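You operate a simulated robot arm through the tools that you are given. There is no shell and no other tool.

Carry out the task below with a simulated two-armed robot. There is one attempt and no reset: what you move stays moved.

Task
Close down the cover machine: rack out, list cleared, power off.
Fine: the rack stands on the bench, its drawer ends shut; one press of Clear, before power off. Set down upright: purple rack.

It is judged by the outcome, as a careful person would: the job done as asked, and still so three seconds after it is handed in. It fails if anything else is knocked over, pushed out of place, dropped, spilled or broken. A push-on lid holds only when it is set on centred and level and pressed home; a screw cap is set on level and turned clockwise until tight.

Robot
Two 7-joint arms with fingered hands on one trunk that stands fixed in place. Base frame: the origin is at the foot of the trunk, x ahead of it, y to its left, z up; the work surface is at about z = 940. Lengths are in mm, angles in degrees, forces in N, time in s.
The left shoulder is at [42, 163, 1061], the right one opposite. Each reaches about 1215 mm from its shoulder. Payload 4 kg a hand.
The TCP of each hand is the grasp point between the finger pads, 36 mm short of the fingertips. In the tool frame z runs along the fingers and y along their closing line. The gripper opens to 124 mm; its body begins 42 mm behind the TCP. The gripper is a hand of 4 fingers: y runs from the thumb to the fingers, the wrist lies at [-15, -99, -189] in the tool frame.
Orientation is that of the tool frame in the base frame, as a unit quaternion [w, x, y, z]. With the fingers straight down and the wrist toward the robot, the tool's x, y and z point along [0, 1, 0], [1, 0, 0] and [0, 0, -1] of the base frame.

Tools
- The arms move only by the tool nudge_tool. It takes "left_commands", "right_commands" or both (then of equal length, played together; a hand with none holds still); each is one flat list of numbers, 6 for each row, row after row: the shift along the tool's x, y, z in units of 50 mm (1.0 is 50 mm), then the turn, a rotation vector about the tool's x, y, z in units of 4 degrees (1.0 is 4 degrees). In form: [tx, ty, tz, wx, wy, wz, tx, ty, tz, wx, wy, wz, ...]. A call has 1 to 20 rows; each row shifts and turns the commanded pose from where the row before left it, along the tool's axes as they then stand. A call with a number of a shift or a turn outside -1 to 1 is refused whole. Each row takes 0.2 s and may step no farther than 50 mm and 8.6 degrees from the row before; otherwise, the whole call is refused. A pose out of reach is approached as far as the arm can. The call stops where the force on the tool passes 40 N (or 10 N more than at its start, if that is more) or the arm is blocked; 0.2 s more then pass. In this call time passes only in rows, and 0.2 s behind the last. The reply holds the time, the measured pose of the TCP, the force on the tool along the base axes, the opening and the grip force, in the units named above and with some noise, with the torque about the TCP (base axes, N m) and any sound that the robot's microphone picked up.
- Cameras (640 x 400 px; columns grow to the right, rows downward): "scene" is now at [155.3, 0.1, 1320.6]; the picture's right is [-0.01, -1.00, 0.00], its down [-0.24, 0.00, -0.97] and it looks along [0.97, -0.01, -0.24] (base axes); focal length 214 px, centre (320, 200). "left" rides on the left gripper at [-75, -86, -123] in its tool frame; the picture's right is [-0.70, -0.34, 0.63], its down [0.64, -0.68, 0.35] and it looks along [0.32, 0.65, 0.69] (tool axes); focal length 275 px, centre (320, 200). "right" rides on the right gripper at [75, -86, -123] in its tool frame; the picture's right is [-0.70, 0.34, -0.63], its down [-0.64, -0.68, 0.35] and it looks along [-0.32, 0.65, 0.69] (tool axes); focal length 275 px, centre (320, 200). There is no depth. A picture from a camera that has moved, and an enlarged one, comes with that camera's place and axes in the base frame and with its lens.
- snapshot(camera): a new picture of that camera. It takes no simulated time.
- move_column(by): moves the trunk up (or, below 0, down) by that many mm; the arms and the scene camera ride with it, the base frame stays. It gives what a move gives, with no picture.
- move_fingers(index, middle, ring, thumb_bend, thumb_turn, hand): sets how far each is bent, from 0 (flat) to 1 (curled in); at 0.3 the hand is open as for a grip, at 0.7 the pads meet at the TCP. One left out holds its place. A second passes; each finger stops where it meets its share of the squeeze, and holds until it gets a number again. It is the only way to open and close the hand. It gives what a move gives, with no picture; readings hold the bend of each and the force on the fingers (four entries, about 0 where the hand has none), thumb and palm. thumb_turn goes from beside the hand (0) to across from the fingers (1), as for a grip.
- aim_head(pan, tilt): turns the head with the scene camera to pan (to the left, within 86 degrees either way) and tilt (down, from -29 to 69), counted from straight ahead of the robot (the tilt from the chest, where the trunk bows). It gives what a move gives.
- zoom(camera, box): a new picture of the part [left, top, right, bottom] of that camera's present view, enlarged. It takes no simulated time.
- hand_in(): hands the job in; it is judged then, once.

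Nothing tells you positions but the pictures and the camera data. Unless the task says otherwise, let go and move clear before handing in.

The tools are called after "Request:" as name(argument=value, ...) on one line, values as JSON. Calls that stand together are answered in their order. nudge_tool: Moves the arms, as the interface text tells. Its arguments: {"type":"object","properties":{"left_commands":{"type":"array"},"right_commands":{"type":"array"}},"required":[]} The other tools are called the same way: move_column (by) moves the trunk up or down; move_fingers (index, middle, ring, thumb_bend, thumb_turn, hand) moves the fingers one by one; aim_head (pan, tilt) turns the head that bears the scene camera; snapshot (camera) takes a picture; zoom (camera, box) takes an enlarged picture of a part of a camera's view; hand_in () hands the job in.

At the start:

```text
time_s: 0.0
left_eef_pos: [661.1, 309.0, 1294.9]
left_tcp_rot: [-0.001, 0.708, 0.707, 0.0]
left_contact_force: [0.2, -0.1, -0.7]
left_torque: [-0.03, 0.02, -0.01]
left_finger_gap: 123.5
left_finger_force: 0.2
left_shape: jaw
left_bend: [0.3, 0.3, 0.3, 0.3, 0.98]
left_finger forces: [0.1, 0.0, 0.1, 0.0, 0.0, 0.0]
right_eef_pos: [639.1, -276.1, 1348.6]
right_tcp_rot: [0.0, 0.707, 0.707, 0.0]
right_contact_force: [-0.1, -0.4, 0.3]
right_torque: [-0.01, -0.03, -0.01]
right_finger_gap: 123.7
right_finger_force: 0.0
right_shape: jaw
right_bend: [0.3, 0.3, 0.3, 0.3, 0.98]
right_finger forces: [0.0, 0.1, 0.0, 0.1, 0.1, 0.0]
trunk travel left (down, up): [-225.0, 253.0]
head pan, tilt (commanded): [-0.4, 5.1]
```

scene: 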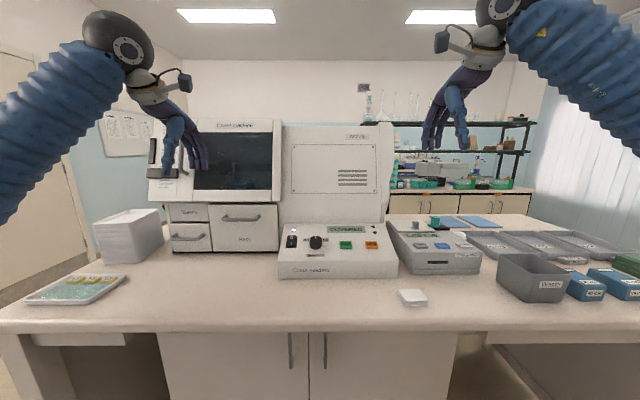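
right: 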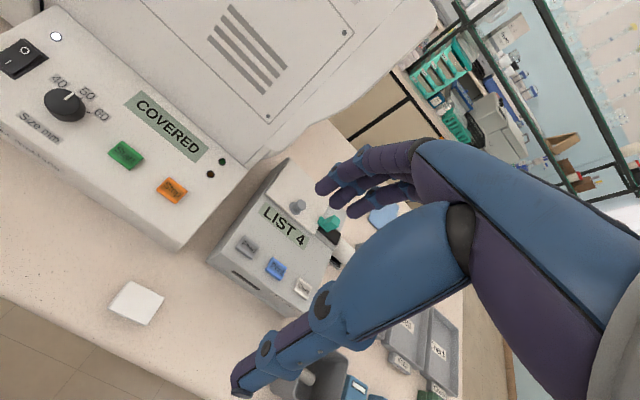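
left: 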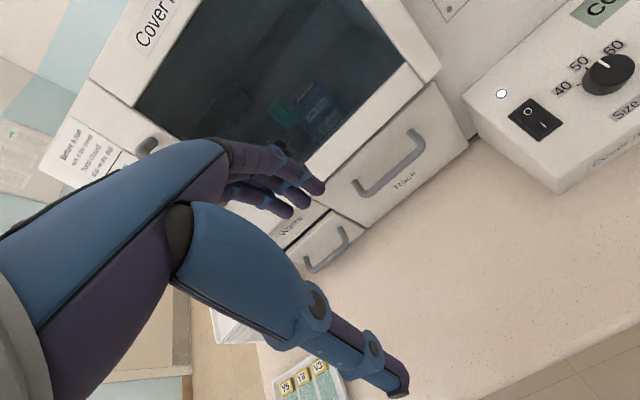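

I see a cover machine with a window, a drawer labelled Rack, and a control panel with power switch, knob, and buttons; a labeller box "LIST 4" to its right. I'll zoom in on details first.

Request:
zoom(camera="scene", box=[140, 110, 290, 260])

Request:
zoom(camera="scene", box=[270, 210, 410, 290])

Request:
zoom(camera="scene", box=[380, 205, 500, 285])

Request:
zoom(camera="right", box=[200, 150, 360, 310])

Request:
zoom(camera="left", box=[40, 100, 200, 200])

Request:
zoom(camera="left", box=[200, 50, 480, 280])

```text
2.67 times, centred on (215, 185) of scene
camera zoom: at [155.3, 0.1, 1320.6], right [-0.01, -1.0, 0.0], down [-0.24, 0.0, -0.97], along [0.97, -0.01, -0.24], focal length 572 px, centre (600, 240)
```

zoom: 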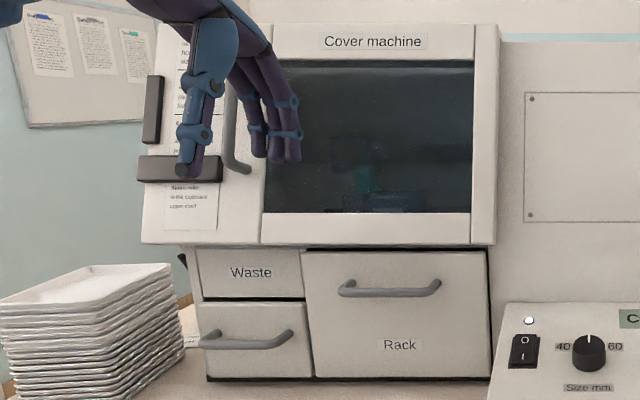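

```text
4.57 times, centred on (340, 250) of scene
camera zoom: at [155.3, 0.1, 1320.6], right [-0.01, -1.0, 0.0], down [-0.24, 0.0, -0.97], along [0.97, -0.01, -0.24], focal length 980 px, centre (229, -29)
```

zoom: 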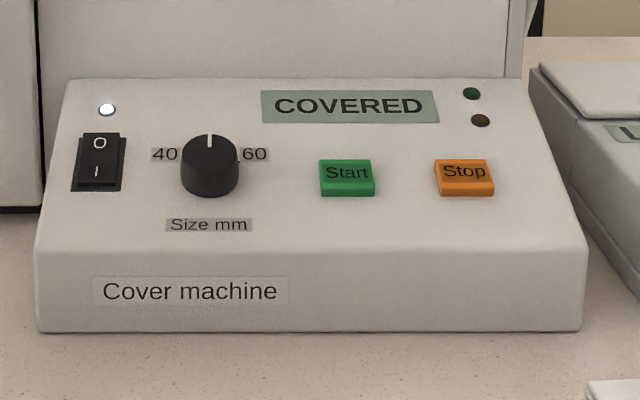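

```text
5.00 times, centred on (440, 245) of scene
camera zoom: at [155.3, 0.1, 1320.6], right [-0.01, -1.0, 0.0], down [-0.24, 0.0, -0.97], along [0.97, -0.01, -0.24], focal length 1072 px, centre (-280, -25)
```

zoom: 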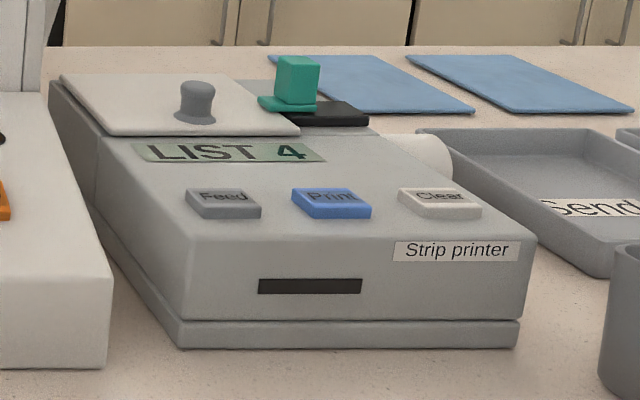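

```text
2.50 times, centred on (280, 230) of right
camera zoom: at [552.6, -201.2, 1470.9], right [0.34, -0.7, 0.63], down [-0.68, -0.64, -0.35], along [0.65, -0.32, -0.69], focal length 688 px, centre (420, 125)
```

zoom: 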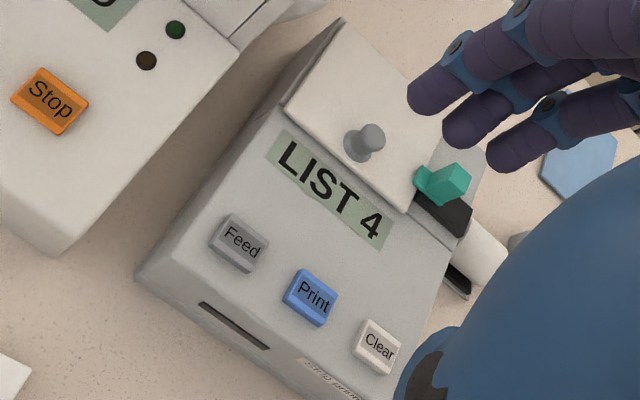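

```text
4.00 times, centred on (120, 150) of left
camera zoom: at [574.2, 234.7, 1418.6], right [-0.34, -0.7, -0.63], down [-0.68, 0.64, -0.35], along [0.65, 0.32, -0.69], focal length 1101 px, centre (1120, 400)
```

zoom: 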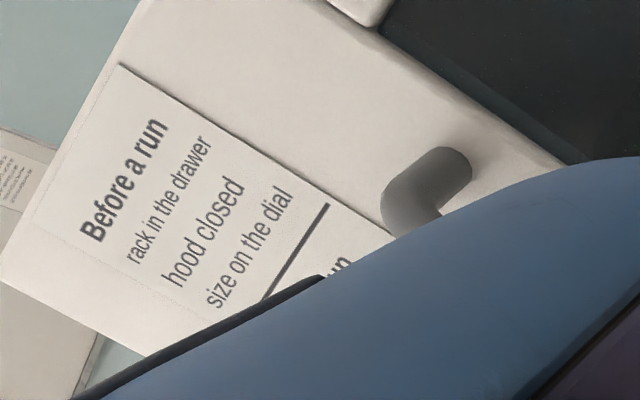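

```text
1.74 times, centred on (340, 165) of left
camera zoom: at [574.2, 234.7, 1418.6], right [-0.34, -0.7, -0.63], down [-0.68, 0.64, -0.35], along [0.65, 0.32, -0.69], focal length 479 px, centre (285, 261)
```

zoom: 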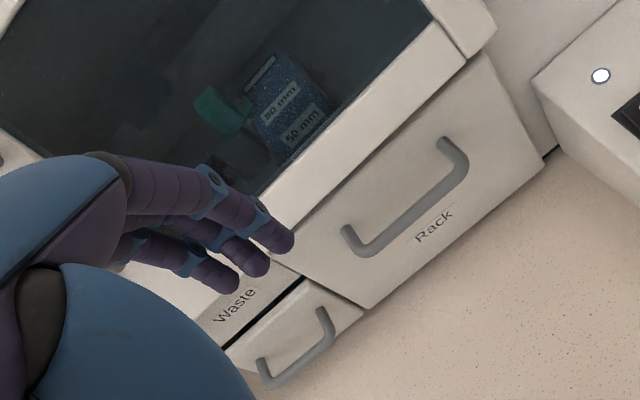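

The rack should be in the "Rack" drawer; Clear is on the strip printer and the power rocker is on the cover machine's panel. I want to read the notices and check the whole bench before moving.

Request:
zoom(camera="scene", box=[95, 105, 155, 160])

Request:
zoom(camera="scene", box=[145, 120, 205, 210])

Request:
zoom(camera="scene", box=[0, 200, 180, 330])

Request:
zoom(camera="scene", box=[460, 210, 640, 320])

```text
7.27 times, centred on (125, 132) of scene
camera zoom: at [155.3, 0.1, 1320.6], right [-0.01, -1.0, 0.0], down [-0.24, 0.0, -0.97], along [0.97, -0.01, -0.24], focal length 1560 px, centre (1738, 691)
```

zoom: 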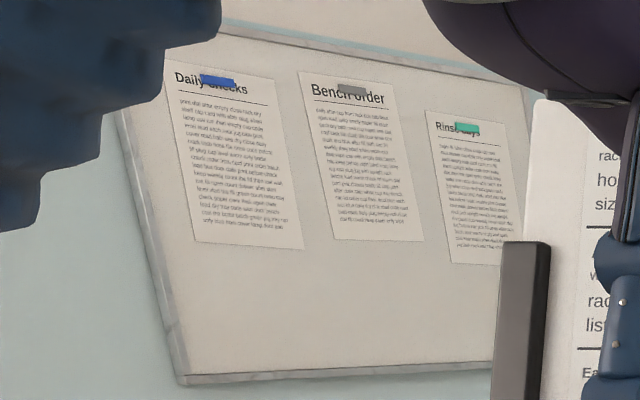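

```text
4.44 times, centred on (175, 165) of scene
camera zoom: at [155.3, 0.1, 1320.6], right [-0.01, -1.0, 0.0], down [-0.24, 0.0, -0.97], along [0.97, -0.01, -0.24], focal length 953 px, centre (964, 356)
```

zoom: 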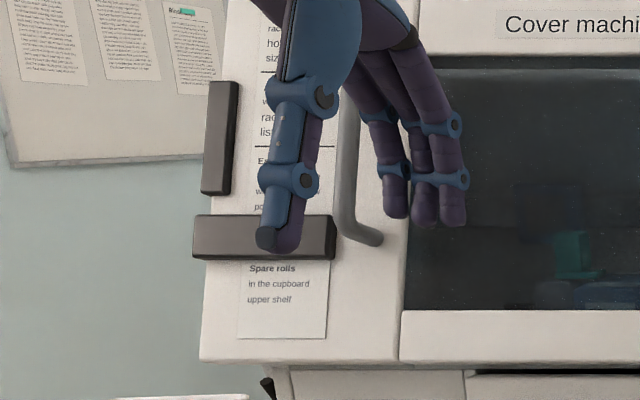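

```text
3.08 times, centred on (90, 265) of scene
camera zoom: at [155.3, 0.1, 1320.6], right [-0.01, -1.0, 0.0], down [-0.24, 0.0, -0.97], along [0.97, -0.01, -0.24], focal length 660 px, centre (1028, 0)
```

zoom: 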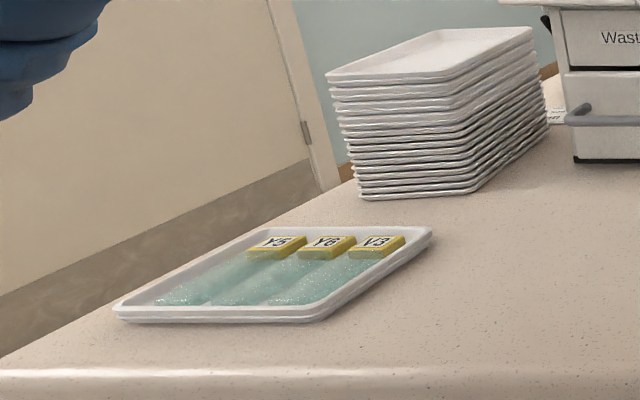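

```text
3.56 times, centred on (550, 265) of scene
camera zoom: at [155.3, 0.1, 1320.6], right [-0.01, -1.0, 0.0], down [-0.24, 0.0, -0.97], along [0.97, -0.01, -0.24], focal length 763 px, centre (-498, -31)
```

zoom: 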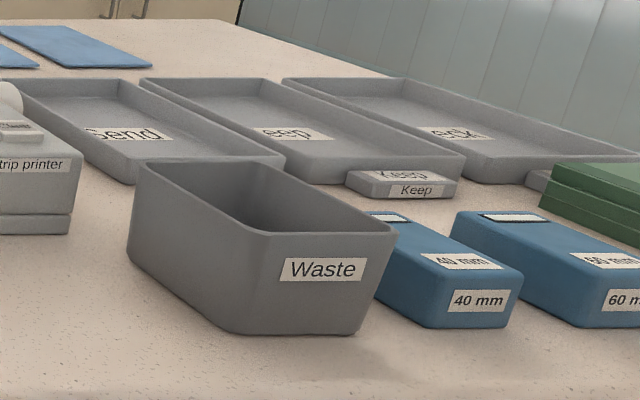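

Panel rocker is at about (793, 85, 1025), the Clear button at about (772, -460, 1021), and the Rack drawer handle at about (845, 259, 1083). I'll pull the left hand back to uncover the notice and the drawer.

Request:
nudge_tool(left_commands=[0, -1, 0, 0, 0, 0, 0, -1, 0, 0, 0, 0, -1, -1, 0, 0, 0, 0, -1, -1, 0, 0, 0, 0, -1, 0, 0, 0, 0, 0, -1, 0, 0, 0, 0, 0])

```text
refused: row 3 steps farther than a row can; nothing moved
```

Request:
nudge_tool(left_commands=[0, -1, 0, 0, 0, 0, 0, -1, 0, 0, 0, 0, 0, -1, 0, 0, 0, 0, 0, -1, 0, 0, 0, 0, -1, 0, 0, 0, 0, 0, -1, 0, 0, 0, 0, 0, -1, 0, 0, 0, 0, 0])

Request:
snapshot(camera="scene")

Request:
snapshot(camera="left")

```text
time_s: 1.6
left_eef_pos: [462.3, 155.8, 1293.6]
left_tcp_rot: [-0.001, 0.707, 0.707, 0.0]
left_contact_force: [-0.6, -0.4, 0.0]
left_torque: [0.02, 0.03, -0.02]
left_finger_gap: 123.9
left_finger_force: 0.1
left_shape: jaw
left_bend: [0.3, 0.3, 0.3, 0.3, 0.98]
left_finger forces: [0.0, 0.0, 0.1, 0.0, 0.0, 0.1]
right_eef_pos: [640.2, -277.8, 1347.3]
right_tcp_rot: [-0.001, 0.707, 0.707, 0.001]
right_contact_force: [-0.1, 0.3, -0.3]
right_torque: [0.01, -0.01, -0.02]
right_finger_gap: 123.9
right_finger_force: 0.0
right_shape: jaw
right_bend: [0.3, 0.3, 0.3, 0.3, 0.98]
right_finger forces: [0.1, 0.0, 0.1, 0.0, 0.0, 0.0]
trunk travel left (down, up): [-225.0, 253.0]
head pan, tilt (commanded): [-0.4, 5.1]
```

```text
taken
camera scene: at [156.0, -1.9, 1320.5], right [-0.01, -1.0, 0.0], down [-0.24, 0.0, -0.97], along [0.97, -0.01, -0.24], focal length 214 px, centre (320, 200)
```

scene: 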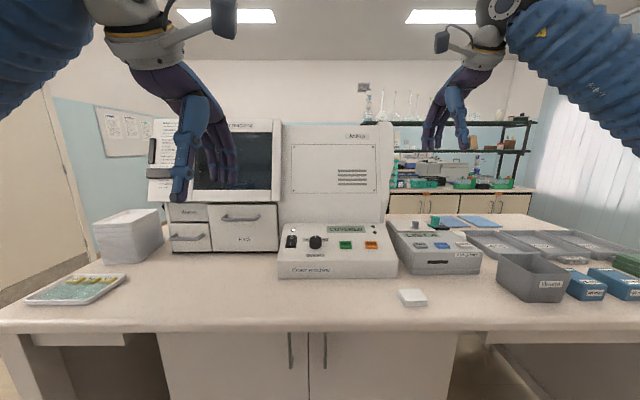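

```text
taken
camera left: at [375.0, 80.8, 1416.5], right [-0.34, -0.7, -0.63], down [-0.68, 0.65, -0.34], along [0.65, 0.32, -0.69], focal length 275 px, centre (320, 200)
```

left: 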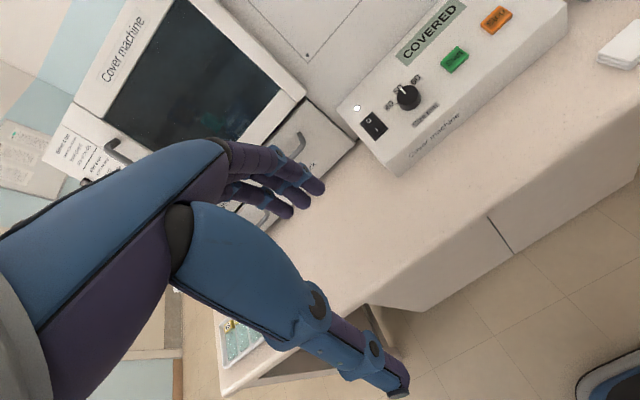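

Request:
zoom(camera="scene", box=[140, 110, 200, 210])

Request:
zoom(camera="left", box=[40, 100, 140, 180])

Request:
zoom(camera="scene", box=[165, 190, 290, 260])

Request:
zoom(camera="left", box=[200, 60, 380, 220])

```text
4.00 times, centred on (170, 160) of scene
camera zoom: at [156.0, -1.9, 1320.5], right [-0.01, -1.0, 0.0], down [-0.24, 0.0, -0.97], along [0.97, -0.01, -0.24], focal length 858 px, centre (920, 360)
```

zoom: 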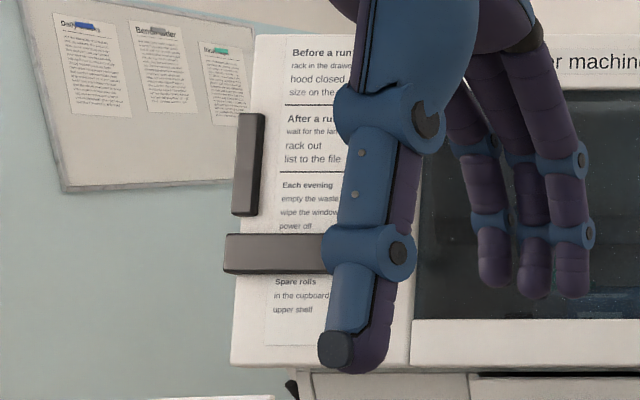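

```text
5.00 times, centred on (90, 140) of left
camera zoom: at [375.0, 80.8, 1416.5], right [-0.34, -0.7, -0.63], down [-0.68, 0.65, -0.34], along [0.65, 0.32, -0.69], focal length 1376 px, centre (1470, 500)
```

zoom: 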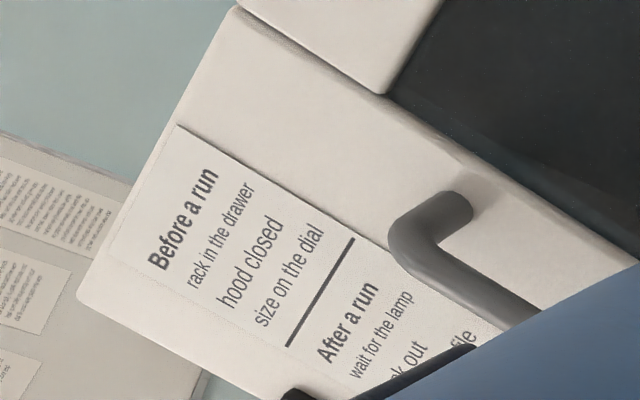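

```text
5.12 times, centred on (228, 225) of scene
camera zoom: at [156.0, -1.9, 1320.5], right [-0.01, -1.0, 0.0], down [-0.24, 0.0, -0.97], along [0.97, -0.01, -0.24], focal length 1098 px, centre (794, 72)
```

zoom: 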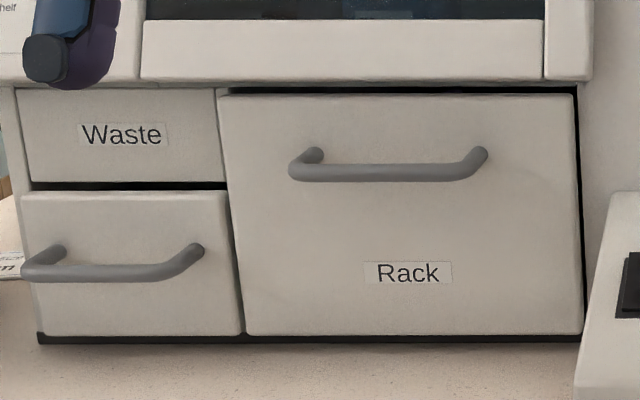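

```text
2.50 times, centred on (290, 140) of left
camera zoom: at [375.0, 80.8, 1416.5], right [-0.34, -0.7, -0.63], down [-0.68, 0.65, -0.34], along [0.65, 0.32, -0.69], focal length 688 px, centre (395, 350)
```

zoom: 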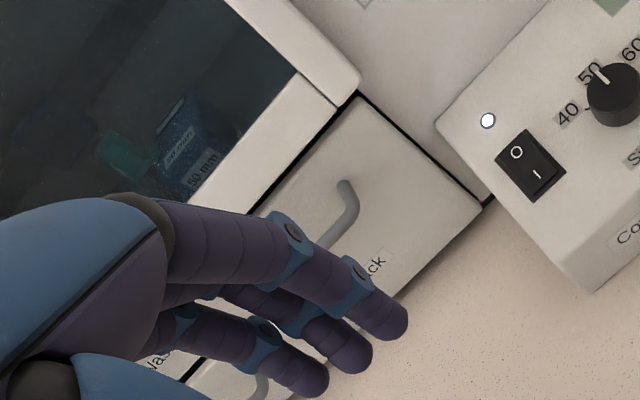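

The notice confirms it: after a run, rack out and list to file; the lamp isn't showing any fault. The Rack drawer front is at about x=871, with its handle bar at about x=827, z=1086, y 213–314. I'll bring the left hand in front of the handle at a safe height, to hook the fingers behind the bar from above.

Request:
nudge_tool(left_commands=[0.9, 0, 0, 0, 0, 0, 0.9, 0, 0, 0, 0, 0, 0, 1, 0, 0, 0, 0, 0, 1, 0, 0, 0, 0, 0, 1, 0, 0, 0, 0, 0, 1, 0, 0, 0, 0, 0, 1, 0, 0, 0, 0, 0, 0, 1, 0, 0, 0, 0, 0, 1, 0, 0, 0])

Request:
snapshot(camera="scene")

Request:
snapshot(camera="left")

```text
time_s: 3.6
left_eef_pos: [709.7, 250.7, 1194.4]
left_tcp_rot: [-0.001, 0.707, 0.707, 0.0]
left_contact_force: [0.0, 0.6, 0.5]
left_torque: [0.0, 0.02, -0.02]
left_finger_gap: 123.9
left_finger_force: 0.2
left_shape: jaw
left_bend: [0.3, 0.3, 0.3, 0.3, 0.98]
left_finger forces: [0.1, 0.0, 0.0, 0.0, 0.0, 0.0]
right_eef_pos: [639.5, -275.1, 1348.2]
right_tcp_rot: [0.0, 0.707, 0.707, 0.0]
right_contact_force: [-0.8, -0.4, 0.4]
right_torque: [0.01, 0.0, 0.0]
right_finger_gap: 124.0
right_finger_force: 0.1
right_shape: jaw
right_bend: [0.3, 0.3, 0.3, 0.3, 0.98]
right_finger forces: [0.1, 0.1, 0.0, 0.1, 0.0, 0.0]
trunk travel left (down, up): [-225.0, 253.0]
head pan, tilt (commanded): [-0.4, 5.1]
```

```text
taken
camera scene: at [156.3, 0.0, 1320.3], right [-0.01, -1.0, 0.0], down [-0.24, 0.0, -0.97], along [0.97, -0.01, -0.24], focal length 214 px, centre (320, 200)
```

scene: 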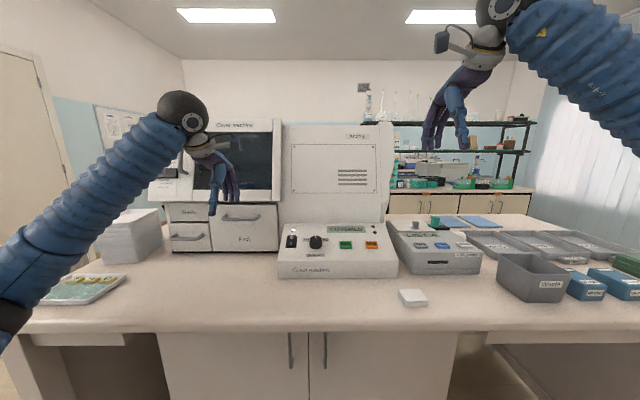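

```text
taken
camera left: at [624.6, 176.5, 1317.6], right [-0.34, -0.7, -0.63], down [-0.68, 0.65, -0.34], along [0.65, 0.31, -0.69], focal length 275 px, centre (320, 200)
```

left: 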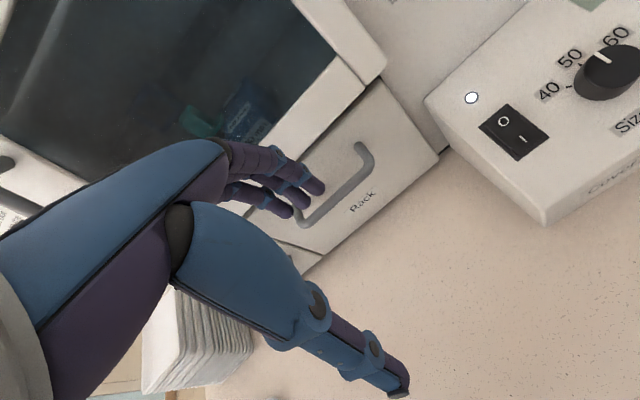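

The left hand is now in front of the Rack drawer and above the handle. I'll zoom in to fix the handle's place relative to the fingertips.

Request:
zoom(camera="left", box=[220, 60, 460, 260])

Request:
zoom(camera="scene", box=[165, 130, 285, 260])

```text
2.00 times, centred on (340, 160) of left
camera zoom: at [624.6, 176.5, 1317.6], right [-0.34, -0.7, -0.63], down [-0.68, 0.65, -0.34], along [0.65, 0.31, -0.69], focal length 551 px, centre (280, 280)
```

zoom: 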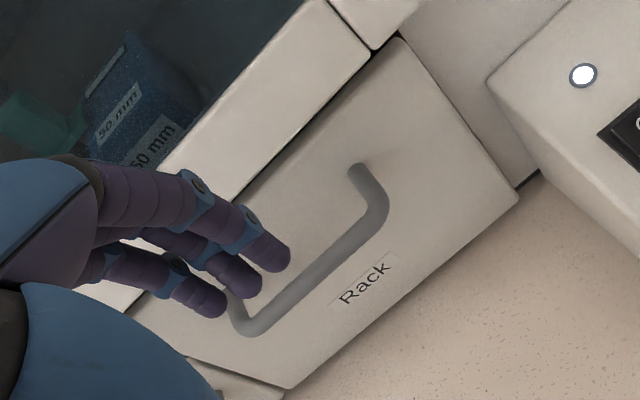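

```text
3.08 times, centred on (225, 195) of scene
camera zoom: at [156.3, 0.0, 1320.3], right [-0.01, -1.0, 0.0], down [-0.24, 0.0, -0.97], along [0.97, -0.01, -0.24], focal length 660 px, centre (612, 215)
```

zoom: 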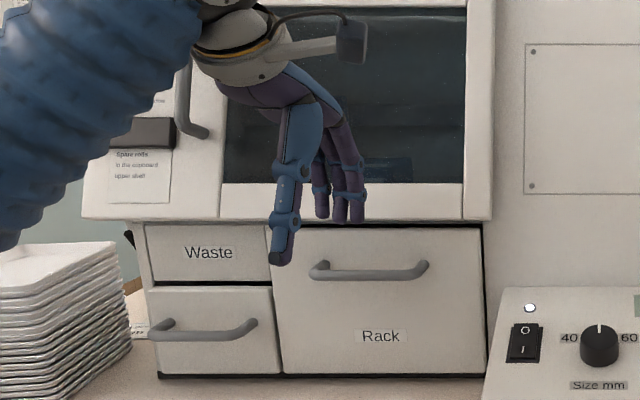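

Fingertips sit about 68 mm ahead of and 32 mm below the TCP; the bar is at about (824, 207–311, 1090). I'll pitch the hand 20° so the fingertips hang straight down, and then look again.

Request:
nudge_tool(left_commands=[0, 0, 0, -1, 0, 0, 0, 0, 0, -1, 0, 0, 0, 0, 0, -1, 0, 0, 0, 0, 0, -1, 0, 0, 0, 0, 0, -1, 0, 0, 0, 0.6, 0.22, 0, 0, 0])

Request:
zoom(camera="left", box=[160, 40, 480, 240])

Request:
zoom(camera="scene", box=[165, 130, 285, 260])

```text
time_s: 5.0
left_eef_pos: [743.6, 249.5, 1193.8]
left_tcp_rot: [0.122, 0.696, 0.697, 0.122]
left_contact_force: [0.4, -0.1, 0.0]
left_torque: [-0.02, 0.01, -0.01]
left_finger_gap: 123.9
left_finger_force: 0.1
left_shape: jaw
left_bend: [0.3, 0.3, 0.3, 0.3, 0.98]
left_finger forces: [0.1, 0.1, 0.0, 0.1, 0.0, 0.0]
right_eef_pos: [640.4, -275.3, 1347.6]
right_tcp_rot: [-0.001, 0.707, 0.707, -0.001]
right_contact_force: [0.3, -0.5, -0.1]
right_torque: [0.01, 0.03, 0.03]
right_finger_gap: 123.5
right_finger_force: 0.0
right_shape: jaw
right_bend: [0.3, 0.3, 0.3, 0.3, 0.98]
right_finger forces: [0.0, 0.0, 0.1, 0.0, 0.0, 0.0]
trunk travel left (down, up): [-225.0, 253.0]
head pan, tilt (commanded): [-0.4, 5.1]
```

```text
2.00 times, centred on (320, 140) of left
camera zoom: at [621.0, 175.3, 1279.8], right [-0.1, -0.7, -0.71], down [-0.52, 0.64, -0.56], along [0.85, 0.32, -0.43], focal length 551 px, centre (320, 320)
```

zoom: 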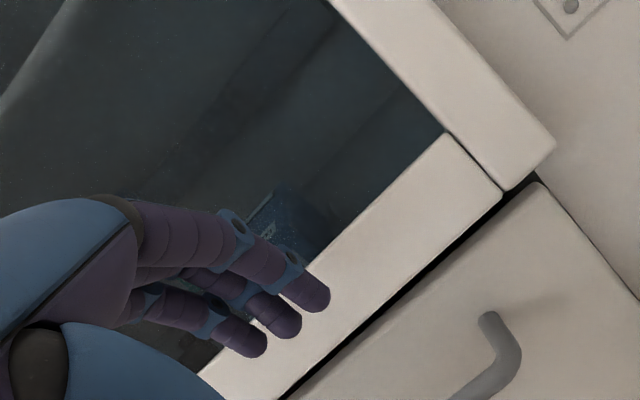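

```text
3.08 times, centred on (225, 195) of scene
camera zoom: at [156.8, -0.5, 1320.2], right [-0.01, -1.0, 0.0], down [-0.24, 0.0, -0.97], along [0.97, -0.01, -0.24], focal length 660 px, centre (612, 215)
```

zoom: 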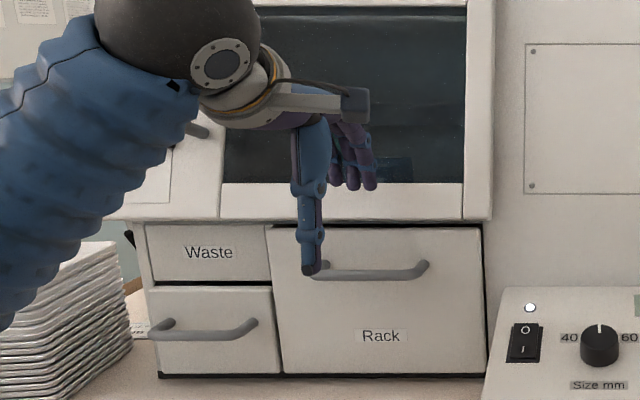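

Fingertips are at about (822, 243, 1185), now hanging nearly vertical. I'll move forward 28 mm and down to just above the bar, then check.

Request:
nudge_tool(left_commands=[0, 0.536, 0.195, 0, 0, 0, 0, -0.25, 0.69, 0, 0, 0, 0, -0.25, 0.69, 0, 0, 0])

Request:
zoom(camera="left", box=[160, 80, 480, 280])

Request:
zoom(camera="scene", box=[185, 150, 285, 260])

```text
time_s: 5.8
left_eef_pos: [772.0, 248.7, 1122.4]
left_tcp_rot: [0.122, 0.697, 0.696, 0.122]
left_contact_force: [-8.8, -0.7, 0.6]
left_torque: [0.01, -0.19, 0.11]
left_finger_gap: 122.0
left_finger_force: 0.1
left_shape: jaw
left_bend: [0.3, 0.33, 0.3, 0.3, 0.98]
left_finger forces: [0.0, 7.4, 0.0, 0.1, 0.0, 0.1]
right_eef_pos: [639.5, -276.1, 1350.0]
right_tcp_rot: [-0.001, 0.707, 0.707, 0.0]
right_contact_force: [0.6, 0.5, 0.1]
right_torque: [0.01, 0.02, -0.02]
right_finger_gap: 123.5
right_finger_force: 0.0
right_shape: jaw
right_bend: [0.3, 0.3, 0.3, 0.3, 0.98]
right_finger forces: [0.0, 0.0, 0.1, 0.1, 0.1, 0.1]
trunk travel left (down, up): [-225.0, 253.0]
head pan, tilt (commanded): [-0.4, 5.1]
```

```text
2.00 times, centred on (320, 180) of left
camera zoom: at [647.9, 175.0, 1208.4], right [-0.1, -0.7, -0.71], down [-0.52, 0.65, -0.56], along [0.85, 0.32, -0.43], focal length 551 px, centre (320, 240)
```

zoom: 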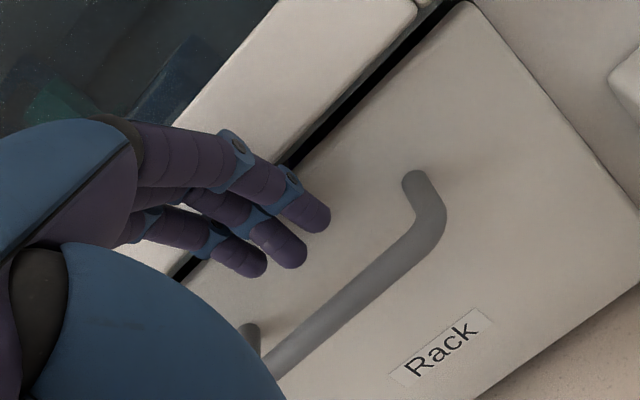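

```text
3.64 times, centred on (235, 205) of scene
camera zoom: at [154.5, -0.1, 1320.7], right [-0.01, -1.0, 0.0], down [-0.24, 0.0, -0.97], along [0.97, -0.01, -0.24], focal length 780 px, centre (629, 182)
```

zoom: 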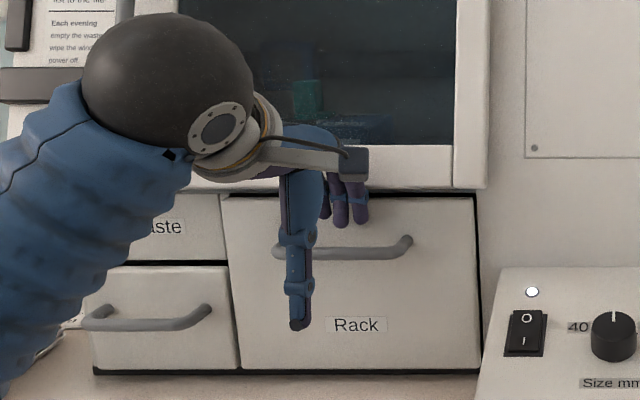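

The middle finger (the longest) is lightly touching the machine front. I'll curl it slightly so the tips line up in the gap, and back off a few millimetres.

Request:
nudge_tool(left_commands=[0, -0.094, -0.034, 0, 0, 0])

Request:
move_fingers(hand="left", middle=0.36)

Request:
zoom(camera="left", box=[220, 100, 420, 260])

```text
time_s: 6.2
left_eef_pos: [766.3, 249.4, 1122.5]
left_tcp_rot: [0.123, 0.696, 0.697, 0.124]
left_contact_force: [0.4, 0.5, -0.7]
left_torque: [0.02, 0.04, 0.03]
left_finger_gap: 123.6
left_finger_force: 0.2
left_shape: jaw
left_bend: [0.3, 0.3, 0.3, 0.3, 0.98]
left_finger forces: [0.1, 0.0, 0.0, 0.0, 0.1, 0.0]
right_eef_pos: [639.1, -275.5, 1349.7]
right_tcp_rot: [0.0, 0.707, 0.707, 0.0]
right_contact_force: [0.4, 0.6, -0.2]
right_torque: [0.0, 0.03, 0.02]
right_finger_gap: 123.7
right_finger_force: 0.1
right_shape: jaw
right_bend: [0.3, 0.3, 0.3, 0.3, 0.98]
right_finger forces: [0.0, 0.0, 0.1, 0.0, 0.0, 0.1]
trunk travel left (down, up): [-225.0, 253.0]
head pan, tilt (commanded): [-0.4, 5.1]
```

```text
time_s: 7.2
left_eef_pos: [765.4, 249.4, 1122.4]
left_tcp_rot: [0.122, 0.696, 0.697, 0.123]
left_contact_force: [0.3, 0.5, -0.9]
left_torque: [-0.01, 0.01, 0.02]
left_finger_gap: 122.9
left_finger_force: 0.0
left_shape: fingers
left_bend: [0.3, 0.36, 0.3, 0.3, 0.98]
left_finger forces: [0.1, 0.0, 0.0, 0.0, 0.1, 0.0]
right_eef_pos: [638.5, -275.0, 1349.5]
right_tcp_rot: [0.0, 0.707, 0.707, 0.0]
right_contact_force: [-0.6, 1.1, -0.6]
right_torque: [-0.03, 0.02, 0.02]
right_finger_gap: 123.7
right_finger_force: 0.0
right_shape: jaw
right_bend: [0.3, 0.3, 0.3, 0.3, 0.98]
right_finger forces: [0.0, 0.1, 0.0, 0.1, 0.0, 0.0]
trunk travel left (down, up): [-225.0, 253.0]
head pan, tilt (commanded): [-0.4, 5.1]
```

```text
2.50 times, centred on (320, 180) of left
camera zoom: at [643.0, 175.1, 1208.8], right [-0.1, -0.7, -0.71], down [-0.52, 0.64, -0.56], along [0.85, 0.32, -0.43], focal length 688 px, centre (320, 250)
```

zoom: 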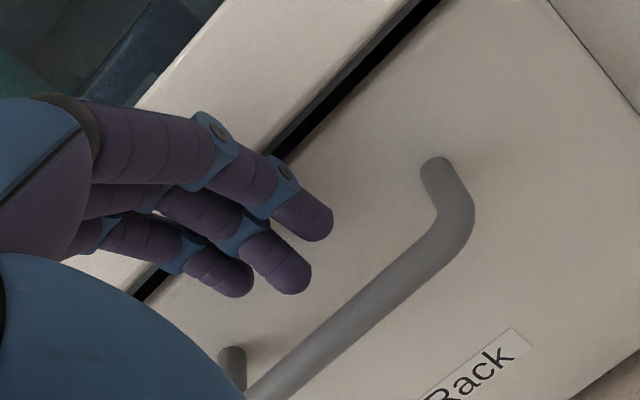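

The tips hang behind the bar line and clear of the front. I'll lower them in small steps into the gap.

Request:
nudge_tool(left_commands=[0, -0.137, 0.376, 0, 0, 0, 0, -0.137, 0.376, 0, 0, 0])

Request:
zoom(camera="left", box=[220, 100, 420, 260])

Request:
zoom(camera="scene", box=[185, 150, 285, 260])

```text
time_s: 7.8
left_eef_pos: [767.9, 248.6, 1082.0]
left_tcp_rot: [0.123, 0.696, 0.696, 0.123]
left_contact_force: [-0.1, -0.3, -0.4]
left_torque: [0.02, 0.0, -0.02]
left_finger_gap: 123.0
left_finger_force: 0.1
left_shape: fingers
left_bend: [0.3, 0.36, 0.3, 0.3, 0.98]
left_finger forces: [0.1, 0.0, 0.0, 0.0, 0.0, 0.0]
right_eef_pos: [639.7, -275.5, 1350.3]
right_tcp_rot: [0.0, 0.707, 0.707, 0.0]
right_contact_force: [-0.8, 0.7, -0.3]
right_torque: [-0.03, 0.01, -0.01]
right_finger_gap: 123.9
right_finger_force: 0.0
right_shape: jaw
right_bend: [0.3, 0.3, 0.3, 0.3, 0.98]
right_finger forces: [0.0, 0.0, 0.0, 0.0, 0.0, 0.0]
trunk travel left (down, up): [-225.0, 253.0]
head pan, tilt (commanded): [-0.4, 5.1]
```

```text
2.50 times, centred on (320, 180) of left
camera zoom: at [644.2, 175.1, 1168.3], right [-0.1, -0.7, -0.71], down [-0.52, 0.64, -0.56], along [0.85, 0.32, -0.43], focal length 688 px, centre (320, 250)
```

zoom: 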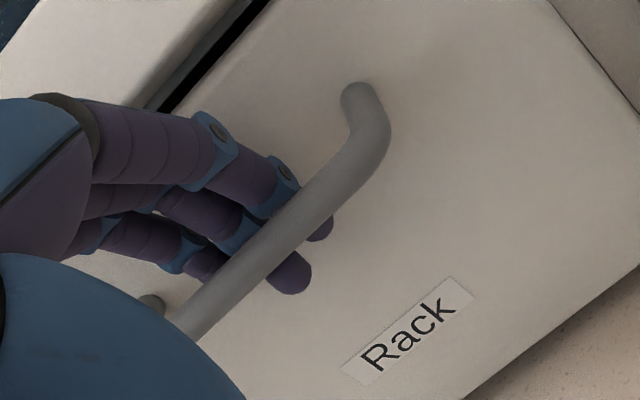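

```text
3.64 times, centred on (235, 205) of scene
camera zoom: at [155.5, 0.2, 1320.6], right [-0.01, -1.0, 0.0], down [-0.24, 0.0, -0.97], along [0.97, -0.01, -0.24], focal length 780 px, centre (629, 182)
```

zoom: 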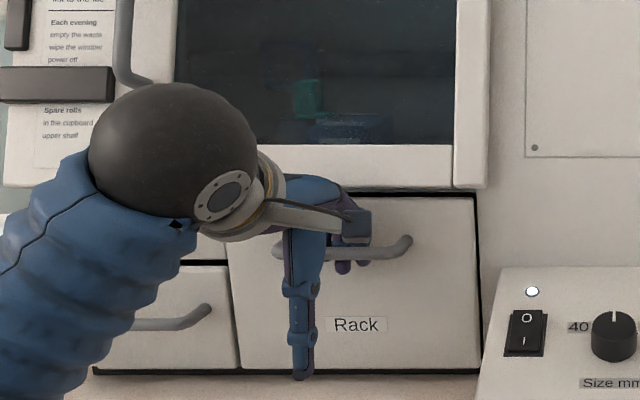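

The fingers are behind the bar. I'll lower a bit more and curl them to hook it.

Request:
nudge_tool(left_commands=[0, -0.068, 0.19, 0, 0, 0])

Request:
move_fingers(hand="left", index=0.5, middle=0.5, ring=0.5)

Request:
zoom(camera="left", box=[220, 100, 420, 260])

```text
time_s: 8.2
left_eef_pos: [767.6, 249.4, 1072.1]
left_tcp_rot: [0.123, 0.697, 0.696, 0.122]
left_contact_force: [1.3, 0.9, 3.3]
left_torque: [0.0, -0.14, -0.01]
left_finger_gap: 126.0
left_finger_force: 1.0
left_shape: fingers
left_bend: [0.29, 0.36, 0.3, 0.3, 0.98]
left_finger forces: [2.7, 0.0, 0.0, 0.2, 0.0, 0.0]
right_eef_pos: [638.5, -274.3, 1348.7]
right_tcp_rot: [0.0, 0.707, 0.707, 0.0]
right_contact_force: [-0.7, -0.1, 0.3]
right_torque: [0.01, 0.0, 0.03]
right_finger_gap: 123.8
right_finger_force: 0.1
right_shape: jaw
right_bend: [0.3, 0.3, 0.3, 0.3, 0.98]
right_finger forces: [0.0, 0.0, 0.0, 0.1, 0.0, 0.1]
trunk travel left (down, up): [-225.0, 253.0]
head pan, tilt (commanded): [-0.4, 5.1]
```

```text
time_s: 9.2
left_eef_pos: [766.2, 248.3, 1071.7]
left_tcp_rot: [0.123, 0.696, 0.697, 0.123]
left_contact_force: [-0.3, -0.6, -0.3]
left_torque: [-0.02, 0.04, -0.01]
left_finger_gap: 92.5
left_finger_force: 1.1
left_shape: fingers
left_bend: [0.5, 0.51, 0.5, 0.3, 0.98]
left_finger forces: [0.1, 0.9, 0.0, 0.0, 0.0, 0.0]
right_eef_pos: [638.5, -275.2, 1349.4]
right_tcp_rot: [0.0, 0.707, 0.707, 0.0]
right_contact_force: [0.2, 0.4, 0.6]
right_torque: [-0.02, -0.03, -0.01]
right_finger_gap: 124.1
right_finger_force: 0.1
right_shape: jaw
right_bend: [0.3, 0.3, 0.3, 0.3, 0.98]
right_finger forces: [0.0, 0.0, 0.0, 0.1, 0.1, 0.0]
trunk travel left (down, up): [-225.0, 253.0]
head pan, tilt (commanded): [-0.4, 5.1]
```

```text
2.50 times, centred on (320, 180) of left
camera zoom: at [643.9, 175.1, 1158.0], right [-0.1, -0.7, -0.71], down [-0.52, 0.64, -0.56], along [0.85, 0.32, -0.43], focal length 688 px, centre (320, 250)
```

zoom: 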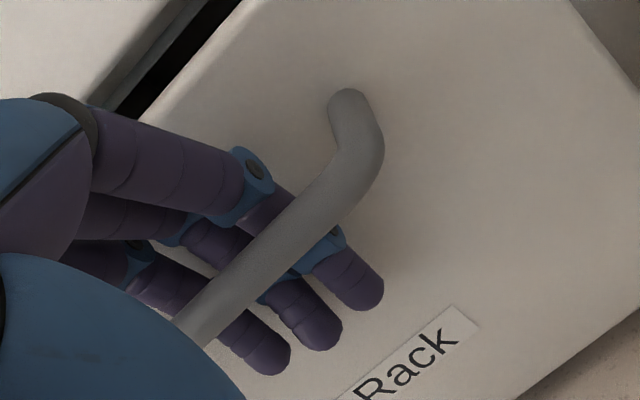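

The fingers are hooked around the bar. Pulling the drawer straight out towards the robot now.

Request:
nudge_tool(left_commands=[0, -0.47, -0.171, 0, 0, 0, 0, -0.47, -0.171, 0, 0, 0])

Request:
snapshot(camera="left")

Request:
zoom(camera="scene", box=[165, 150, 305, 280])

```text
time_s: 9.8
left_eef_pos: [715.1, 249.9, 1071.9]
left_tcp_rot: [0.122, 0.696, 0.697, 0.122]
left_contact_force: [1.0, -0.5, 0.1]
left_torque: [-0.01, -0.02, 0.01]
left_finger_gap: 92.3
left_finger_force: 0.6
left_shape: fingers
left_bend: [0.5, 0.5, 0.5, 0.3, 0.98]
left_finger forces: [0.1, 0.3, 0.0, 0.0, 0.0, 0.1]
right_eef_pos: [638.6, -275.9, 1349.5]
right_tcp_rot: [-0.001, 0.707, 0.707, 0.0]
right_contact_force: [-0.5, 1.0, 0.0]
right_torque: [-0.03, 0.0, 0.0]
right_finger_gap: 123.8
right_finger_force: 0.1
right_shape: jaw
right_bend: [0.3, 0.3, 0.3, 0.3, 0.98]
right_finger forces: [0.0, 0.0, 0.0, 0.0, 0.1, 0.1]
trunk travel left (down, up): [-225.0, 253.0]
head pan, tilt (commanded): [-0.4, 5.1]
```

```text
taken
camera left: at [592.4, 174.9, 1159.2], right [-0.1, -0.7, -0.71], down [-0.52, 0.65, -0.56], along [0.85, 0.32, -0.43], focal length 275 px, centre (320, 200)
```

left: 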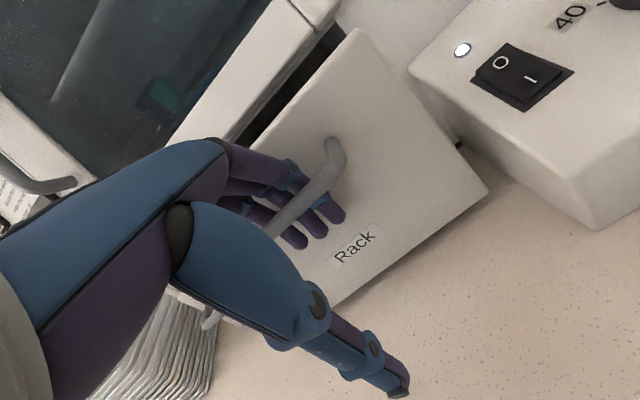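

```text
3.08 times, centred on (235, 215) of scene
camera zoom: at [155.1, 0.0, 1320.7], right [-0.01, -1.0, 0.0], down [-0.24, 0.0, -0.97], along [0.97, -0.01, -0.24], focal length 660 px, centre (582, 154)
```

zoom: 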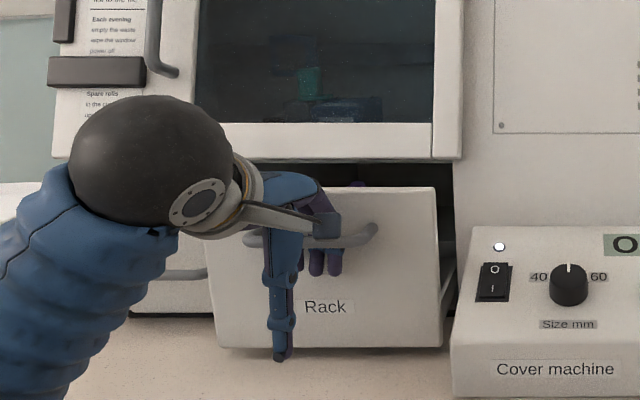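

The drawer slides freely and I can see purple inside. I'll pull it out further.

Request:
nudge_tool(left_commands=[0, -0.47, -0.171, 0, 0, 0, 0, -0.47, -0.171, 0, 0, 0, 0, -0.47, -0.171, 0, 0, 0, 0, -0.47, -0.171, 0, 0, 0])

Request:
snapshot(camera="left")

Request:
snapshot(camera="scene")

```text
time_s: 10.8
left_eef_pos: [614.4, 246.9, 1071.8]
left_tcp_rot: [0.122, 0.696, 0.696, 0.123]
left_contact_force: [-0.9, 0.0, -0.4]
left_torque: [0.01, 0.01, 0.01]
left_finger_gap: 92.7
left_finger_force: 0.1
left_shape: fingers
left_bend: [0.5, 0.5, 0.5, 0.3, 0.98]
left_finger forces: [0.0, 0.0, 0.1, 0.1, 0.0, 0.0]
right_eef_pos: [637.8, -275.1, 1350.3]
right_tcp_rot: [0.0, 0.707, 0.707, 0.0]
right_contact_force: [-0.1, 0.4, -0.2]
right_torque: [0.02, -0.03, 0.01]
right_finger_gap: 123.8
right_finger_force: 0.1
right_shape: jaw
right_bend: [0.3, 0.3, 0.3, 0.3, 0.98]
right_finger forces: [0.0, 0.1, 0.1, 0.1, 0.1, 0.0]
trunk travel left (down, up): [-225.0, 253.0]
head pan, tilt (commanded): [-0.4, 5.1]
```

```text
taken
camera left: at [491.5, 174.5, 1158.6], right [-0.1, -0.7, -0.71], down [-0.52, 0.64, -0.56], along [0.85, 0.32, -0.43], focal length 275 px, centre (320, 200)
```

left: 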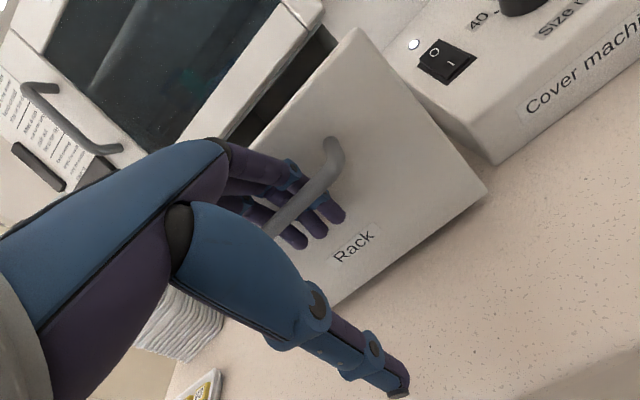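

```text
taken
camera scene: at [155.0, 0.0, 1320.7], right [-0.01, -1.0, 0.0], down [-0.24, 0.0, -0.97], along [0.97, -0.01, -0.24], focal length 214 px, centre (320, 200)
```

scene: 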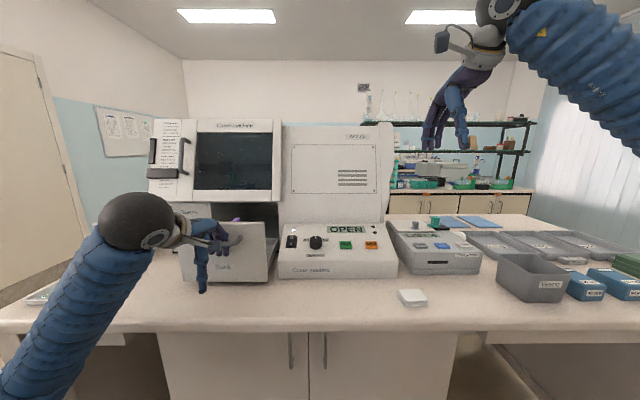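

Request:
zoom(camera="scene", box=[170, 180, 310, 300])

Request:
zoom(camera="scene", box=[0, 180, 200, 340])

```text
3.33 times, centred on (240, 240) of scene
camera zoom: at [155.0, 0.0, 1320.7], right [-0.01, -1.0, 0.0], down [-0.24, 0.0, -0.97], along [0.97, -0.01, -0.24], focal length 715 px, centre (587, 67)
```

zoom: 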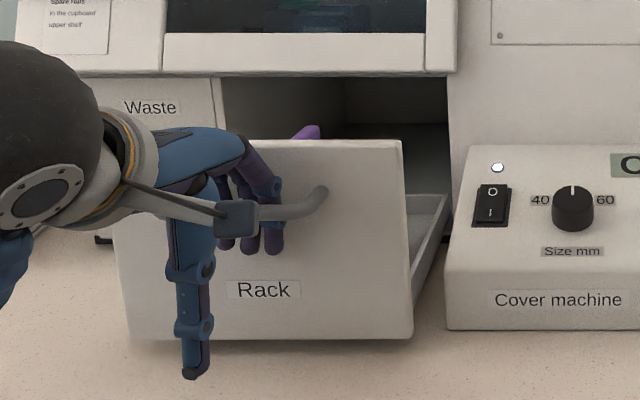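

```text
2.50 times, centred on (100, 260) of scene
camera zoom: at [155.0, 0.0, 1320.7], right [-0.01, -1.0, 0.0], down [-0.24, 0.0, -0.97], along [0.97, -0.01, -0.24], focal length 536 px, centre (870, 50)
```

zoom: 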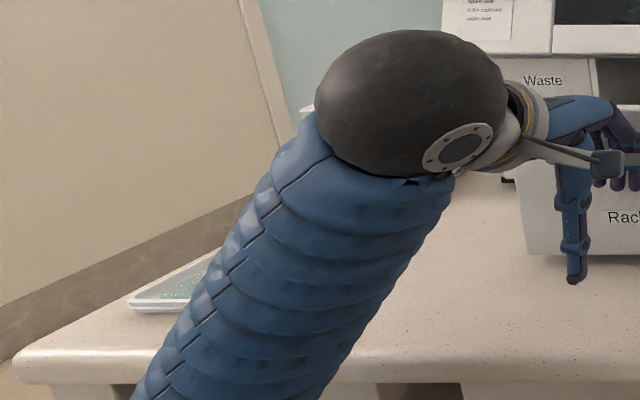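

The purple rack's handle shows behind the drawer front. I'll pull a bit more, gently, to find where the drawer stops.

Request:
nudge_tool(left_commands=[0, -0.3, -0.109, 0, 0, 0, 0, -0.3, -0.109, 0, 0, 0, 0, -0.3, -0.109, 0, 0, 0])

Request:
zoom(camera="scene", box=[170, 180, 310, 300])

Request:
snapshot(camera="left")

```text
time_s: 11.6
left_eef_pos: [577.9, 250.9, 1071.0]
left_tcp_rot: [0.121, 0.694, 0.699, 0.121]
left_contact_force: [45.7, -1.9, -3.0]
left_torque: [0.03, 1.2, -0.1]
left_finger_gap: 111.1
left_finger_force: 20.7
left_shape: fingers
left_bend: [0.39, 0.49, 0.45, 0.3, 0.98]
left_finger forces: [26.4, 3.3, 11.9, 0.1, 0.0, 0.0]
right_eef_pos: [641.4, -275.1, 1348.5]
right_tcp_rot: [0.0, 0.706, 0.708, -0.001]
right_contact_force: [-0.1, -1.1, -0.7]
right_torque: [-0.02, -0.04, -0.01]
right_finger_gap: 123.5
right_finger_force: 0.1
right_shape: jaw
right_bend: [0.3, 0.3, 0.3, 0.3, 0.98]
right_finger forces: [0.0, 0.1, 0.0, 0.0, 0.0, 0.0]
trunk travel left (down, up): [-225.0, 253.0]
head pan, tilt (commanded): [-0.4, 5.1]
stopped in row 3 (left hand): the force on the tool passed its limit at 48 N (the readings are from after the stop); the commanded pose is now the measured one
```

```text
3.33 times, centred on (240, 240) of scene
camera zoom: at [159.0, -0.5, 1320.1], right [-0.01, -1.0, 0.0], down [-0.24, 0.0, -0.97], along [0.97, -0.01, -0.24], focal length 715 px, centre (587, 67)
```

zoom: 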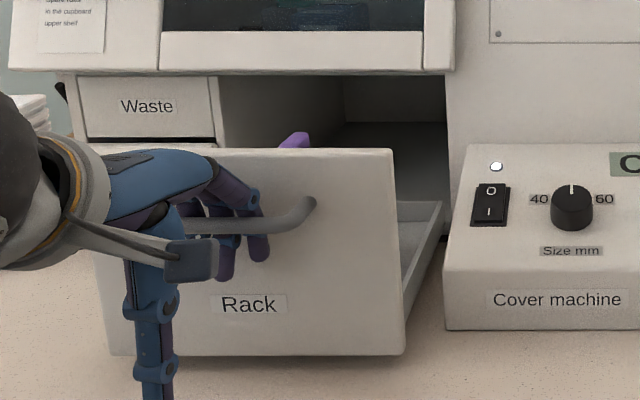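

```text
taken
camera left: at [455.8, 175.0, 1156.9], right [-0.1, -0.7, -0.71], down [-0.53, 0.64, -0.56], along [0.84, 0.32, -0.43], focal length 275 px, centre (320, 200)
```

left: 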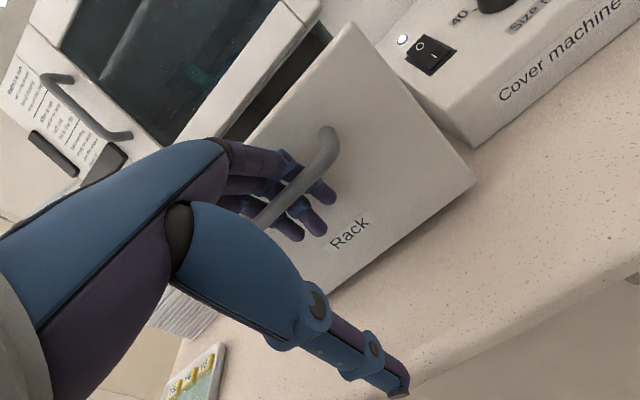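

The drawer is fully out against its stop. I'll relax the pull, open the fingers and lift the hand off the handle.

Request:
nudge_tool(left_commands=[0, 0.13, 0.047, 0, 0, 0])

Request:
move_fingers(hand="left", index=0.33, middle=0.38, ring=0.33)

Request:
zoom(camera="left", box=[220, 100, 420, 260])

```text
time_s: 12.0
left_eef_pos: [582.1, 251.4, 1070.7]
left_tcp_rot: [0.123, 0.696, 0.697, 0.122]
left_contact_force: [19.8, -0.7, -1.7]
left_torque: [0.04, 0.47, 0.04]
left_finger_gap: 105.5
left_finger_force: 8.9
left_shape: fingers
left_bend: [0.42, 0.5, 0.48, 0.3, 0.98]
left_finger forces: [14.8, 0.0, 3.5, 0.0, 0.0, 0.0]
right_eef_pos: [639.4, -275.4, 1349.4]
right_tcp_rot: [-0.001, 0.707, 0.707, -0.001]
right_contact_force: [0.5, -0.2, 1.4]
right_torque: [0.02, 0.02, 0.03]
right_finger_gap: 123.8
right_finger_force: 0.1
right_shape: jaw
right_bend: [0.3, 0.3, 0.3, 0.3, 0.98]
right_finger forces: [0.0, 0.0, 0.0, 0.0, 0.1, 0.1]
trunk travel left (down, up): [-225.0, 253.0]
head pan, tilt (commanded): [-0.4, 5.1]
```

```text
time_s: 13.0
left_eef_pos: [580.8, 250.4, 1071.2]
left_tcp_rot: [0.123, 0.696, 0.697, 0.121]
left_contact_force: [-0.3, -0.4, -0.4]
left_torque: [-0.03, 0.0, 0.02]
left_finger_gap: 118.5
left_finger_force: 0.2
left_shape: fingers
left_bend: [0.33, 0.38, 0.33, 0.3, 0.98]
left_finger forces: [0.1, 0.3, 0.0, 0.0, 0.1, 0.1]
right_eef_pos: [639.1, -276.2, 1348.5]
right_tcp_rot: [0.0, 0.707, 0.707, 0.001]
right_contact_force: [0.4, 0.2, 0.1]
right_torque: [-0.03, 0.01, 0.01]
right_finger_gap: 123.6
right_finger_force: 0.1
right_shape: jaw
right_bend: [0.3, 0.3, 0.3, 0.3, 0.98]
right_finger forces: [0.0, 0.0, 0.0, 0.0, 0.1, 0.0]
trunk travel left (down, up): [-225.0, 253.0]
head pan, tilt (commanded): [-0.4, 5.1]
```

```text
2.50 times, centred on (320, 180) of left
camera zoom: at [458.3, 175.4, 1158.2], right [-0.1, -0.7, -0.71], down [-0.52, 0.64, -0.56], along [0.85, 0.32, -0.43], focal length 688 px, centre (320, 250)
```

zoom: 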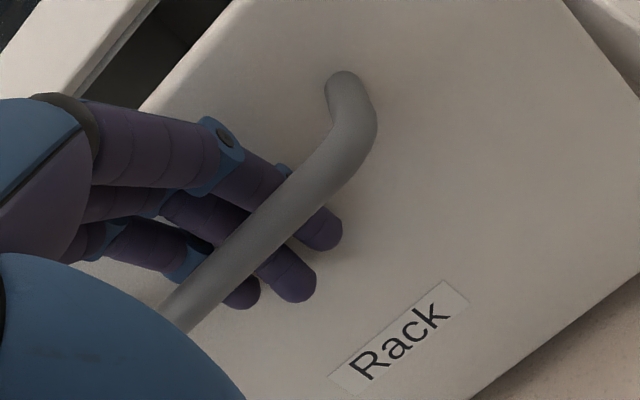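

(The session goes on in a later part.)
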